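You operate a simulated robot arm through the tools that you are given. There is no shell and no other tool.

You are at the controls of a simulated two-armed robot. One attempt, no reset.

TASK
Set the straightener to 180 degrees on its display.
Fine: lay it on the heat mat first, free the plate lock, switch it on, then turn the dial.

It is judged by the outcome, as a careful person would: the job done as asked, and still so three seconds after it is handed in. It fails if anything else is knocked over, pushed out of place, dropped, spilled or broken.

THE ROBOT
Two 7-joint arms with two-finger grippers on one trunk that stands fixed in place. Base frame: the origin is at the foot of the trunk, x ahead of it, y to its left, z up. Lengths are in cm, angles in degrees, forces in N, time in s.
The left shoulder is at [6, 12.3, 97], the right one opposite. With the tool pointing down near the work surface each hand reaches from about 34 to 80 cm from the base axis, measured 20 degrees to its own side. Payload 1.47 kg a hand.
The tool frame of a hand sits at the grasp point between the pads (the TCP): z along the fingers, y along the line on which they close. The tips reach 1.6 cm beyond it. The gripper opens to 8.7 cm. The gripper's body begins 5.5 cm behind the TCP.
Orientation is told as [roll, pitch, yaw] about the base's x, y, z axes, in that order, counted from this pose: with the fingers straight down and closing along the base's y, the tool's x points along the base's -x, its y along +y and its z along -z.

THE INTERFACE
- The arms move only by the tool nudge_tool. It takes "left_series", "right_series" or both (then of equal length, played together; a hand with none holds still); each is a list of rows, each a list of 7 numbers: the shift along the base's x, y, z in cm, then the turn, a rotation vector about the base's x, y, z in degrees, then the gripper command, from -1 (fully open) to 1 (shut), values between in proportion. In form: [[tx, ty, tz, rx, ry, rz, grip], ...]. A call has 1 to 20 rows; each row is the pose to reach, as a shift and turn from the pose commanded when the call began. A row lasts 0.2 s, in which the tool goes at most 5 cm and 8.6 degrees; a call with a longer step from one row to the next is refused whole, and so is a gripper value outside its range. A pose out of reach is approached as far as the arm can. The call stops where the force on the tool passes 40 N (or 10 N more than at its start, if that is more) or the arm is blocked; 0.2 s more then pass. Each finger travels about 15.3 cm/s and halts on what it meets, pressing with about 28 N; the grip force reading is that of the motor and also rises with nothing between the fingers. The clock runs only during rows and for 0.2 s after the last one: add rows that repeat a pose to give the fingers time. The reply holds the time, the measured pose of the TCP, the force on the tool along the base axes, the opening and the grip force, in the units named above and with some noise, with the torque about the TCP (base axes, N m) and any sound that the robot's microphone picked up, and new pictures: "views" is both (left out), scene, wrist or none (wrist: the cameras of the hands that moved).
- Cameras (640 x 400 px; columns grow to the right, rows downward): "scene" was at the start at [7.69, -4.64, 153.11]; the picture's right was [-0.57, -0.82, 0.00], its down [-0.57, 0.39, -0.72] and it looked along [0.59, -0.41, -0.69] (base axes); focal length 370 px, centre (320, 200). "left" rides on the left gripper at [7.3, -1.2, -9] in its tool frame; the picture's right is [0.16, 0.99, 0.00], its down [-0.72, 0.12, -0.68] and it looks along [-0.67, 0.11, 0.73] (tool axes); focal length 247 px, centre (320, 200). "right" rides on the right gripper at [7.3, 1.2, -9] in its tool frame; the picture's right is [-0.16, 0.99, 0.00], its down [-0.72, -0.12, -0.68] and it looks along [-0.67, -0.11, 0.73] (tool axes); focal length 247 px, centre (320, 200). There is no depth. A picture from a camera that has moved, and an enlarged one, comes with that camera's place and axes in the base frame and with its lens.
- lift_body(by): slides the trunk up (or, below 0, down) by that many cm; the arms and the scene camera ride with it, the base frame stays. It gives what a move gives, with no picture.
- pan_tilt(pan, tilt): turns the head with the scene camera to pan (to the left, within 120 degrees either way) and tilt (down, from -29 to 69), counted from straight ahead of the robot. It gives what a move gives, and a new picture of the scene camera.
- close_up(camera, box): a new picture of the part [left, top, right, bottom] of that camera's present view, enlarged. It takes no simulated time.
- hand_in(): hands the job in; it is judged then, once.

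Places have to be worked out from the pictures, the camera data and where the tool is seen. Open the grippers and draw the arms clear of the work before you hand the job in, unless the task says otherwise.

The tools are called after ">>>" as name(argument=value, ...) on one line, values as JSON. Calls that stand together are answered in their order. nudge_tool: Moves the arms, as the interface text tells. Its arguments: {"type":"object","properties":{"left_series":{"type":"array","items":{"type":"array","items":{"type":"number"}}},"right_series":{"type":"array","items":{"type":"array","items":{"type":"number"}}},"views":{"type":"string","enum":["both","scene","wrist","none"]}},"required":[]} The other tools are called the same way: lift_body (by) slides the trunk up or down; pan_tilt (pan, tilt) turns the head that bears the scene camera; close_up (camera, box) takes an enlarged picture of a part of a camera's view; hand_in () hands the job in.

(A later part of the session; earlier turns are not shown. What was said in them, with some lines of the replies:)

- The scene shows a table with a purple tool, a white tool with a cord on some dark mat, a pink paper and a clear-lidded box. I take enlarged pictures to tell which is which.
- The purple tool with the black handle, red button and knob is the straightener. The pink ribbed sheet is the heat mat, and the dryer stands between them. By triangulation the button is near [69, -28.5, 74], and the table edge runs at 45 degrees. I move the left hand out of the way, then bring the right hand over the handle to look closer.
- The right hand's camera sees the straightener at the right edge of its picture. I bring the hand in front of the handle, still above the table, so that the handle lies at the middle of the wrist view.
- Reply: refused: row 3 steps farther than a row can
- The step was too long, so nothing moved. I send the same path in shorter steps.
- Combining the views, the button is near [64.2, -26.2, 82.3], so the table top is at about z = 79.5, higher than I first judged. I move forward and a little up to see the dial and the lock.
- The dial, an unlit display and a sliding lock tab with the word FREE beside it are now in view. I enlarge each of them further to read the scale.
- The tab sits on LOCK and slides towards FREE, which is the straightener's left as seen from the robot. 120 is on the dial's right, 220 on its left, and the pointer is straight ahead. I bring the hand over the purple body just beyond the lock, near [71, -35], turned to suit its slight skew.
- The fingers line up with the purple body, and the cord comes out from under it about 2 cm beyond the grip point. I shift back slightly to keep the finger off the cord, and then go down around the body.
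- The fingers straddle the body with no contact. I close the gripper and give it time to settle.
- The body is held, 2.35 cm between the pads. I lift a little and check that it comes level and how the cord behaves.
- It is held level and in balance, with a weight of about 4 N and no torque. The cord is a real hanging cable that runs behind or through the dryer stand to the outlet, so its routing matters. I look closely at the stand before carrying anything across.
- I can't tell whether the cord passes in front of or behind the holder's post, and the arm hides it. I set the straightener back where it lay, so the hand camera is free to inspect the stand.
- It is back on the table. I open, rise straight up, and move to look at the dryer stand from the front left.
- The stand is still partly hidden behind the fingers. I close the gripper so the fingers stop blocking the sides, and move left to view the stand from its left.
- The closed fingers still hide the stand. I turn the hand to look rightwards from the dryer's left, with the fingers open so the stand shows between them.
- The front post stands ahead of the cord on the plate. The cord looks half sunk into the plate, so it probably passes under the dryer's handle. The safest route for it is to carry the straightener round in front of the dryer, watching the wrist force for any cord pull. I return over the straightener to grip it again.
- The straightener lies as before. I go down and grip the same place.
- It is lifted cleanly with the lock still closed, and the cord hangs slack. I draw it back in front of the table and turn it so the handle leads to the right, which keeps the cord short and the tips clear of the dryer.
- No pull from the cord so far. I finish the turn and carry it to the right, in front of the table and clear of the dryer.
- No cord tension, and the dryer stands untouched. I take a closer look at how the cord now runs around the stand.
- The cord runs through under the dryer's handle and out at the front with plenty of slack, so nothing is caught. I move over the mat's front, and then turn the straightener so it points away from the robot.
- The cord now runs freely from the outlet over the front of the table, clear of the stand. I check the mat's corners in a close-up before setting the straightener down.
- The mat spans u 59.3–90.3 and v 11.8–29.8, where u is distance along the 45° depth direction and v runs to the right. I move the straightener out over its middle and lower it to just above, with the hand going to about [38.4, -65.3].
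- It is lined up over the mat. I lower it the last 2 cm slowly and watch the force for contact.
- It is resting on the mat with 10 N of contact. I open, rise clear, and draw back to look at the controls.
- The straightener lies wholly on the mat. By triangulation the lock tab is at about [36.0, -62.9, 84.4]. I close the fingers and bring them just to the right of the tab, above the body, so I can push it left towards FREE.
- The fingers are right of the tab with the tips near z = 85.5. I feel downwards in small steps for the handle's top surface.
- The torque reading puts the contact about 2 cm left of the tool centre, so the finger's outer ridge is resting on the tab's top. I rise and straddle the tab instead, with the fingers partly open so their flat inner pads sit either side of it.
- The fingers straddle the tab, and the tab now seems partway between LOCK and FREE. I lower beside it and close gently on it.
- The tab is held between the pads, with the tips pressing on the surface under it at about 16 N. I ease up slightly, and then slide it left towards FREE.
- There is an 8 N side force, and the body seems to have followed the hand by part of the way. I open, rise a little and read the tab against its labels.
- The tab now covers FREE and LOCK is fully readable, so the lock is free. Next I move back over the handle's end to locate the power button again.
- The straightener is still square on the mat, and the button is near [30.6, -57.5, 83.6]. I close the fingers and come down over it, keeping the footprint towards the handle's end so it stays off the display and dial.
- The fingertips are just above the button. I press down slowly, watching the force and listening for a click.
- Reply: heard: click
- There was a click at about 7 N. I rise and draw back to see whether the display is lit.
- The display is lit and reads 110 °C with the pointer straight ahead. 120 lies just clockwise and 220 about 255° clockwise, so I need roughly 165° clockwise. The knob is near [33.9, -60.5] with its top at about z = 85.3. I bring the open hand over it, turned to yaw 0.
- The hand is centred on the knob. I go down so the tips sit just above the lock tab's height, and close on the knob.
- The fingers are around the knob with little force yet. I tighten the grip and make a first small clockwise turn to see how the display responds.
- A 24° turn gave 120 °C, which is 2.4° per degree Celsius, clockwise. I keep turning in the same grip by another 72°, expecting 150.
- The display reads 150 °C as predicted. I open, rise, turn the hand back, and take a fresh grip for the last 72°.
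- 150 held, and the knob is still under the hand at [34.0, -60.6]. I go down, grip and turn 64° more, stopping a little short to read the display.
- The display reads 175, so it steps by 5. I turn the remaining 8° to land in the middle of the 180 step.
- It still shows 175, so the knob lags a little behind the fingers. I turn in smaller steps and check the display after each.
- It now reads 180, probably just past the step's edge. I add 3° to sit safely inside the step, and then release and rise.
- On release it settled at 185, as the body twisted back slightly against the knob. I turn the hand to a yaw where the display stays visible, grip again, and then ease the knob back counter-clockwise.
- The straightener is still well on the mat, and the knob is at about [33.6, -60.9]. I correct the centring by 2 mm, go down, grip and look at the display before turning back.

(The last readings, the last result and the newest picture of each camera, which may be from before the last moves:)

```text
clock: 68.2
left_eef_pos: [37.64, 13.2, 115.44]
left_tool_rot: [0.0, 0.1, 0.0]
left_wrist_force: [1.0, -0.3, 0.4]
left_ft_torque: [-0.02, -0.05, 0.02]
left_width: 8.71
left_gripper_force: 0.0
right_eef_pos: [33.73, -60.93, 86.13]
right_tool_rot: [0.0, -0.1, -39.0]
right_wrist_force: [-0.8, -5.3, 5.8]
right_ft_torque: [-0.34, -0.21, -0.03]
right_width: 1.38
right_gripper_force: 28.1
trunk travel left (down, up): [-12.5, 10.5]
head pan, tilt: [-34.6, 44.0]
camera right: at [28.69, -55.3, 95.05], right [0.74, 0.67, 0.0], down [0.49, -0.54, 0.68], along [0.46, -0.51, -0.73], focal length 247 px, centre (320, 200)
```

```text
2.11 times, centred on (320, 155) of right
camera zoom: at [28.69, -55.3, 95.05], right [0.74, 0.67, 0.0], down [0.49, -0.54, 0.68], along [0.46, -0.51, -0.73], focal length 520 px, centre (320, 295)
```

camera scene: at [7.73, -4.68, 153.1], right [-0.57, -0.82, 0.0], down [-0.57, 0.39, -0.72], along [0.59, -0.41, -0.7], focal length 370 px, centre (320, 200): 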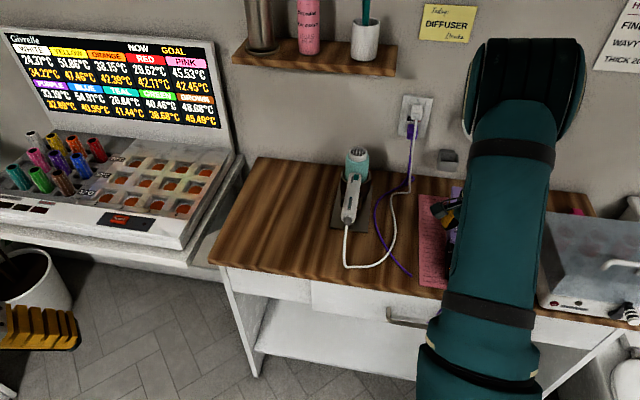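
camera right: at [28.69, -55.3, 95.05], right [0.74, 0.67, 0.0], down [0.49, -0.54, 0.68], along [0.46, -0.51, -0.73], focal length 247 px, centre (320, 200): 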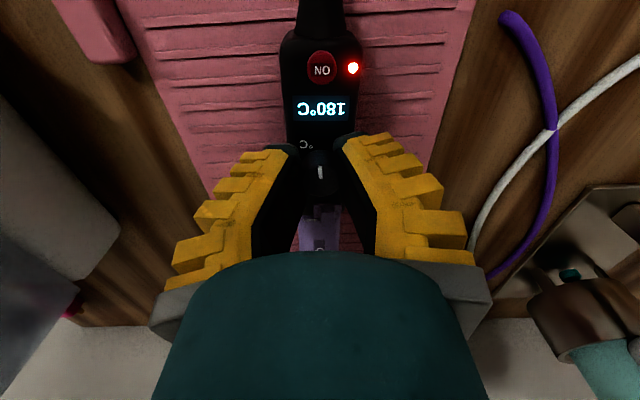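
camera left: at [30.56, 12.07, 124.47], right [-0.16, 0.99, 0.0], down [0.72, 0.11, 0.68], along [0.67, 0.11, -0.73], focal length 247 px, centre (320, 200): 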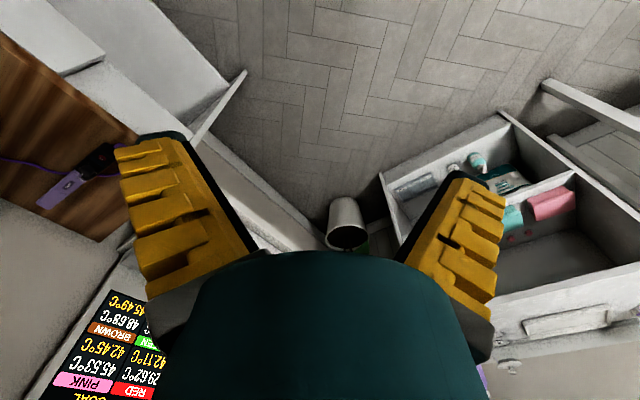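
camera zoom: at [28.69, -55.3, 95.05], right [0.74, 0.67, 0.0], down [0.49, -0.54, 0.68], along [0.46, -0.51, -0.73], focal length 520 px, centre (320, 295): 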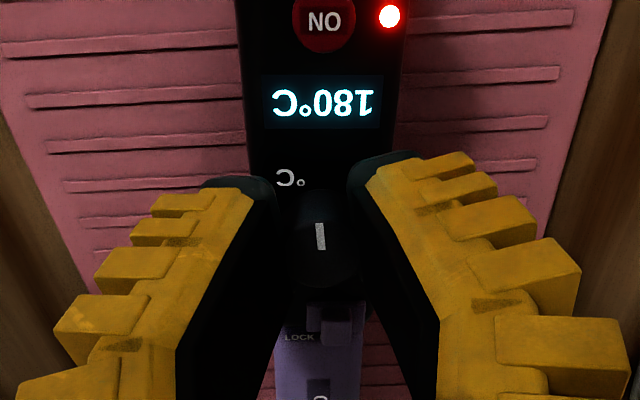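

It reads 180 again in the grip. I open slowly, rise and check that it stays.

>>> nudge_tool(right_series=[[0, 0, 0, 0, 0, 0, 0.6], [0, 0, 0, 0, 0, 0, 0.4], [0, 0, 0, 0, 0, 0, 0.2], [0, 0, 0, 0, 0, 0, -0.2], [0, 0, 0.3, 0, 0, 0, -0.2], [0, 0, 2, 0, 0, 0, -0.2], [0, 0, 4.5, 0, 0, 0, -0.2], [0, 0, 4.5, 0, 0, 0, -0.2]], views="wrist")

>>> close_up(camera="right", box=[220, 60, 420, 250])

```text
clock: 70.0
left_eef_pos: [37.74, 13.19, 115.64]
left_tool_rot: [0.1, 0.0, 0.0]
left_wrist_force: [0.5, 0.5, -0.1]
left_ft_torque: [-0.01, 0.01, 0.01]
left_width: 8.72
left_gripper_force: 0.1
right_eef_pos: [33.82, -60.98, 90.58]
right_tool_rot: [0.1, 0.0, -39.0]
right_wrist_force: [-0.6, 0.6, -0.3]
right_ft_torque: [0.0, -0.01, 0.0]
right_width: 5.75
right_gripper_force: 3.5
trunk travel left (down, up): [-12.5, 10.5]
head pan, tilt: [-34.6, 44.0]
camera right: at [28.75, -55.37, 99.41], right [0.74, 0.67, 0.0], down [0.49, -0.55, 0.68], along [0.45, -0.51, -0.73], focal length 247 px, centre (320, 200)
```

right: 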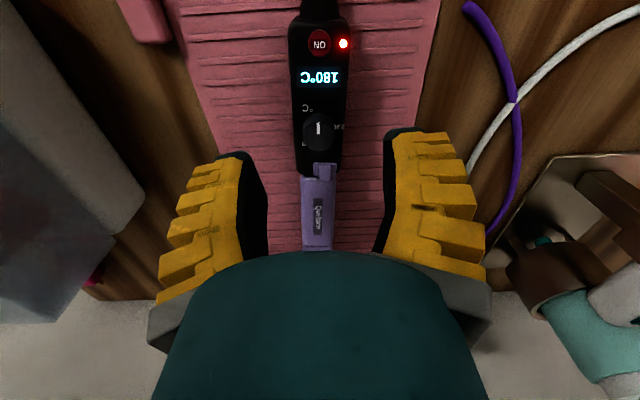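

```text
2.11 times, centred on (320, 155) of right
camera zoom: at [28.75, -55.37, 99.41], right [0.74, 0.67, 0.0], down [0.49, -0.55, 0.68], along [0.45, -0.51, -0.73], focal length 520 px, centre (320, 295)
```

zoom: 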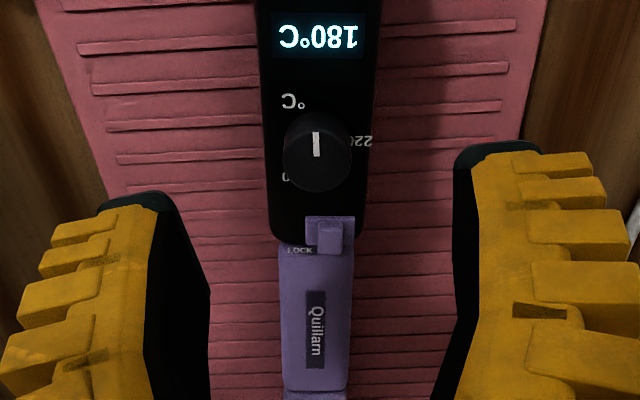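

After release the display holds 180 °C with the lock on FREE and the light on. I raise the hand and draw the arm back clear of the table for a full view.

>>> nudge_tool(right_series=[[0, 0, 3, 0, 0, 0, -0.2], [0, 0, 7, 0, 0, 0, -0.2], [-1, 2, 11, 0, 0, 0, -1], [-2, 5, 14, 0, 0, 0, -1], [-4, 9, 16, 0, 0, 0, -1], [-6, 13, 17, 0, 0, 0, -1], [-8, 17, 18, 0, 0, 0, -1], [-9, 21, 18, 0, 0, 0, -1], [-10, 25, 18, 0, 0, 0, -1], [-10, 25, 18, 0, 0, 0, -1]], views="both")

>>> close_up(camera="scene", box=[400, 170, 520, 310])

>>> close_up(camera="scene", box=[430, 190, 480, 300])

```text
clock: 72.2
left_eef_pos: [37.75, 13.08, 115.5]
left_tool_rot: [-0.1, 0.0, 0.0]
left_wrist_force: [0.0, 0.4, -0.1]
left_ft_torque: [0.02, 0.01, 0.02]
left_width: 8.73
left_gripper_force: 0.1
right_eef_pos: [23.84, -35.85, 108.27]
right_tool_rot: [0.0, 0.0, -39.1]
right_wrist_force: [-0.5, -0.9, 0.2]
right_ft_torque: [0.04, 0.03, -0.01]
right_width: 8.71
right_gripper_force: 0.2
trunk travel left (down, up): [-12.5, 10.5]
head pan, tilt: [-34.6, 44.0]
camera scene: at [7.75, -4.71, 153.1], right [-0.57, -0.82, 0.0], down [-0.57, 0.39, -0.72], along [0.59, -0.41, -0.7], focal length 370 px, centre (320, 200)
camera right: at [18.77, -30.17, 117.15], right [0.74, 0.67, 0.0], down [0.49, -0.55, 0.68], along [0.45, -0.51, -0.73], focal length 247 px, centre (320, 200)
```

scene: 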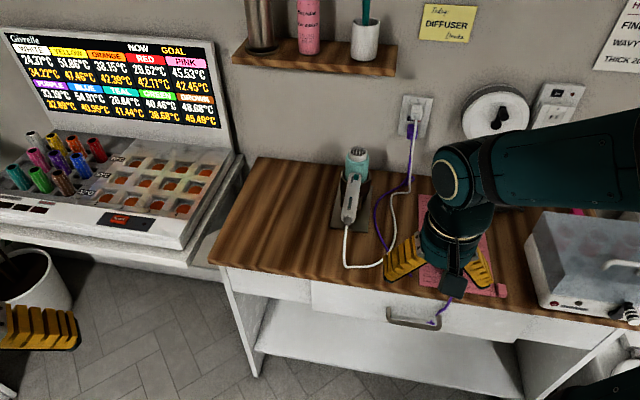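
right: 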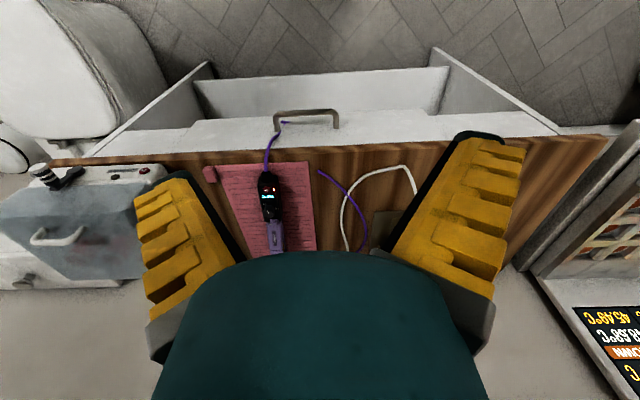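

```text
2.86 times, centred on (460, 240) of scene
camera zoom: at [7.75, -4.71, 153.1], right [-0.57, -0.82, 0.0], down [-0.57, 0.39, -0.72], along [0.59, -0.41, -0.7], focal length 1058 px, centre (-80, 86)
```

zoom: 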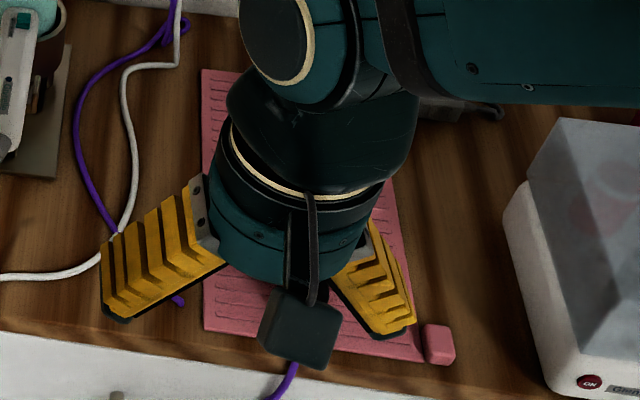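

```text
3.64 times, centred on (455, 245) of scene
camera zoom: at [7.75, -4.71, 153.1], right [-0.57, -0.82, 0.0], down [-0.57, 0.39, -0.72], along [0.59, -0.41, -0.7], focal length 1346 px, centre (-171, 36)
```

zoom: 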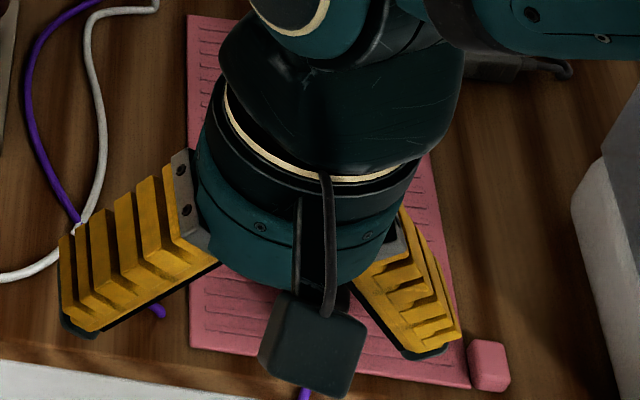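

The hand still hides the mat from the scene camera. I move it further left in free air for a last look.

>>> nudge_tool(right_series=[[2, 4, 1, 0, 0, 0, -1], [4, 8, 2, 0, 0, 0, -1], [6, 12, 3, 0, 0, 0, -1], [8, 15, 3, 0, 0, 0, -1], [8, 15, 3, 0, 0, 0, -1]], views="both")

>>> close_up(camera="scene", box=[400, 170, 520, 310])

>>> close_up(camera="scene", box=[430, 200, 480, 290])

```text
clock: 73.4
left_eef_pos: [37.61, 12.98, 115.55]
left_tool_rot: [0.0, 0.0, -0.1]
left_wrist_force: [0.6, -0.1, 0.0]
left_ft_torque: [0.01, -0.05, 0.01]
left_width: 8.72
left_gripper_force: 0.1
right_eef_pos: [31.88, -20.98, 111.51]
right_tool_rot: [-0.1, -0.1, -38.8]
right_wrist_force: [0.8, -0.2, -0.2]
right_ft_torque: [-0.01, 0.03, 0.01]
right_width: 8.71
right_gripper_force: 0.0
trunk travel left (down, up): [-12.5, 10.5]
head pan, tilt: [-34.6, 44.0]
camera scene: at [7.64, -4.64, 153.11], right [-0.57, -0.82, 0.0], down [-0.57, 0.39, -0.72], along [0.59, -0.41, -0.69], focal length 370 px, centre (320, 200)
camera right: at [26.79, -15.29, 120.37], right [0.74, 0.67, 0.0], down [0.49, -0.55, 0.68], along [0.45, -0.51, -0.73], focal length 247 px, centre (320, 200)
```

scene: 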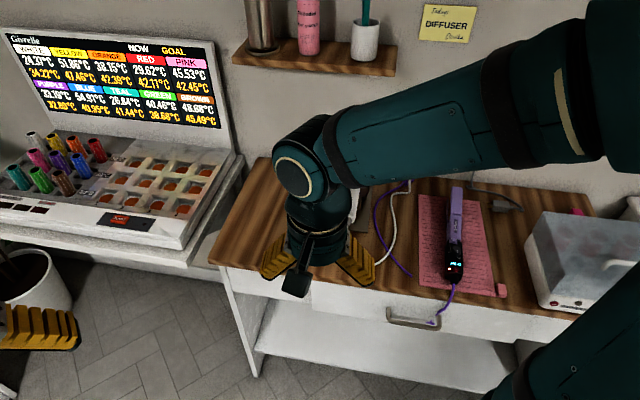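
right: 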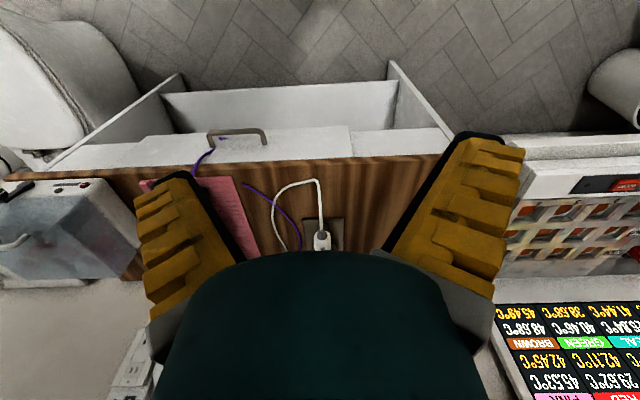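

```text
2.86 times, centred on (460, 240) of scene
camera zoom: at [7.64, -4.64, 153.11], right [-0.57, -0.82, 0.0], down [-0.57, 0.39, -0.72], along [0.59, -0.41, -0.69], focal length 1058 px, centre (-80, 86)
```

zoom: 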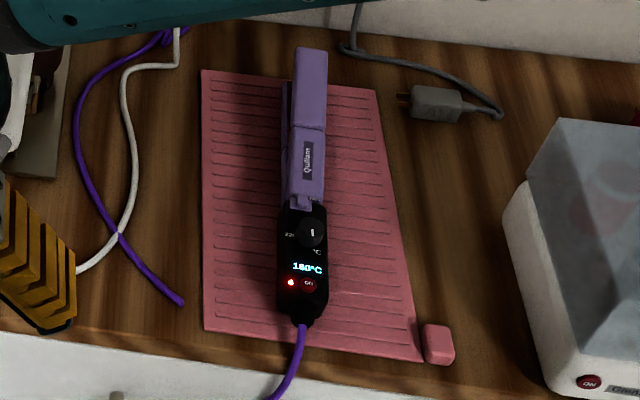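

```text
4.44 times, centred on (455, 245) of scene
camera zoom: at [7.64, -4.64, 153.11], right [-0.57, -0.82, 0.0], down [-0.57, 0.39, -0.72], along [0.59, -0.41, -0.69], focal length 1645 px, centre (-280, 0)
```

zoom: 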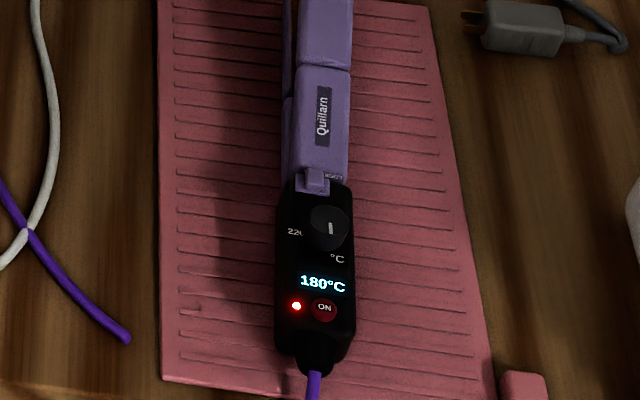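

The display reads 180 °C, the power light is on, the lock is on FREE, and the straightener lies on the mat. The dryer, box, plug and cords stand as they did, and both hands are open and clear. I hand the job in.

>>> hand_in()

```text
The job is handed in.
```

I set the straightener to 180 °C, and its display still read 180 after I let go of the dial. I've handed the job in and don't have the result yet.

I followed your order:
- **Heat mat:** the straightener lies on it, turned a few degrees. Its back tips come very close to the mat's rear edge.
- **Plate lock:** the tab is on FREE, and the upper arm has lifted slightly open.
- **Power:** it's on, with the light and display lit.
- **Dial:** I first overshot to 185 and turned it back to 180.

In the last pictures nothing else looked knocked over or moved. The cord now runs from the straightener over the table's front edge, no longer through the dryer stand. Both grippers are open and clear of the table.
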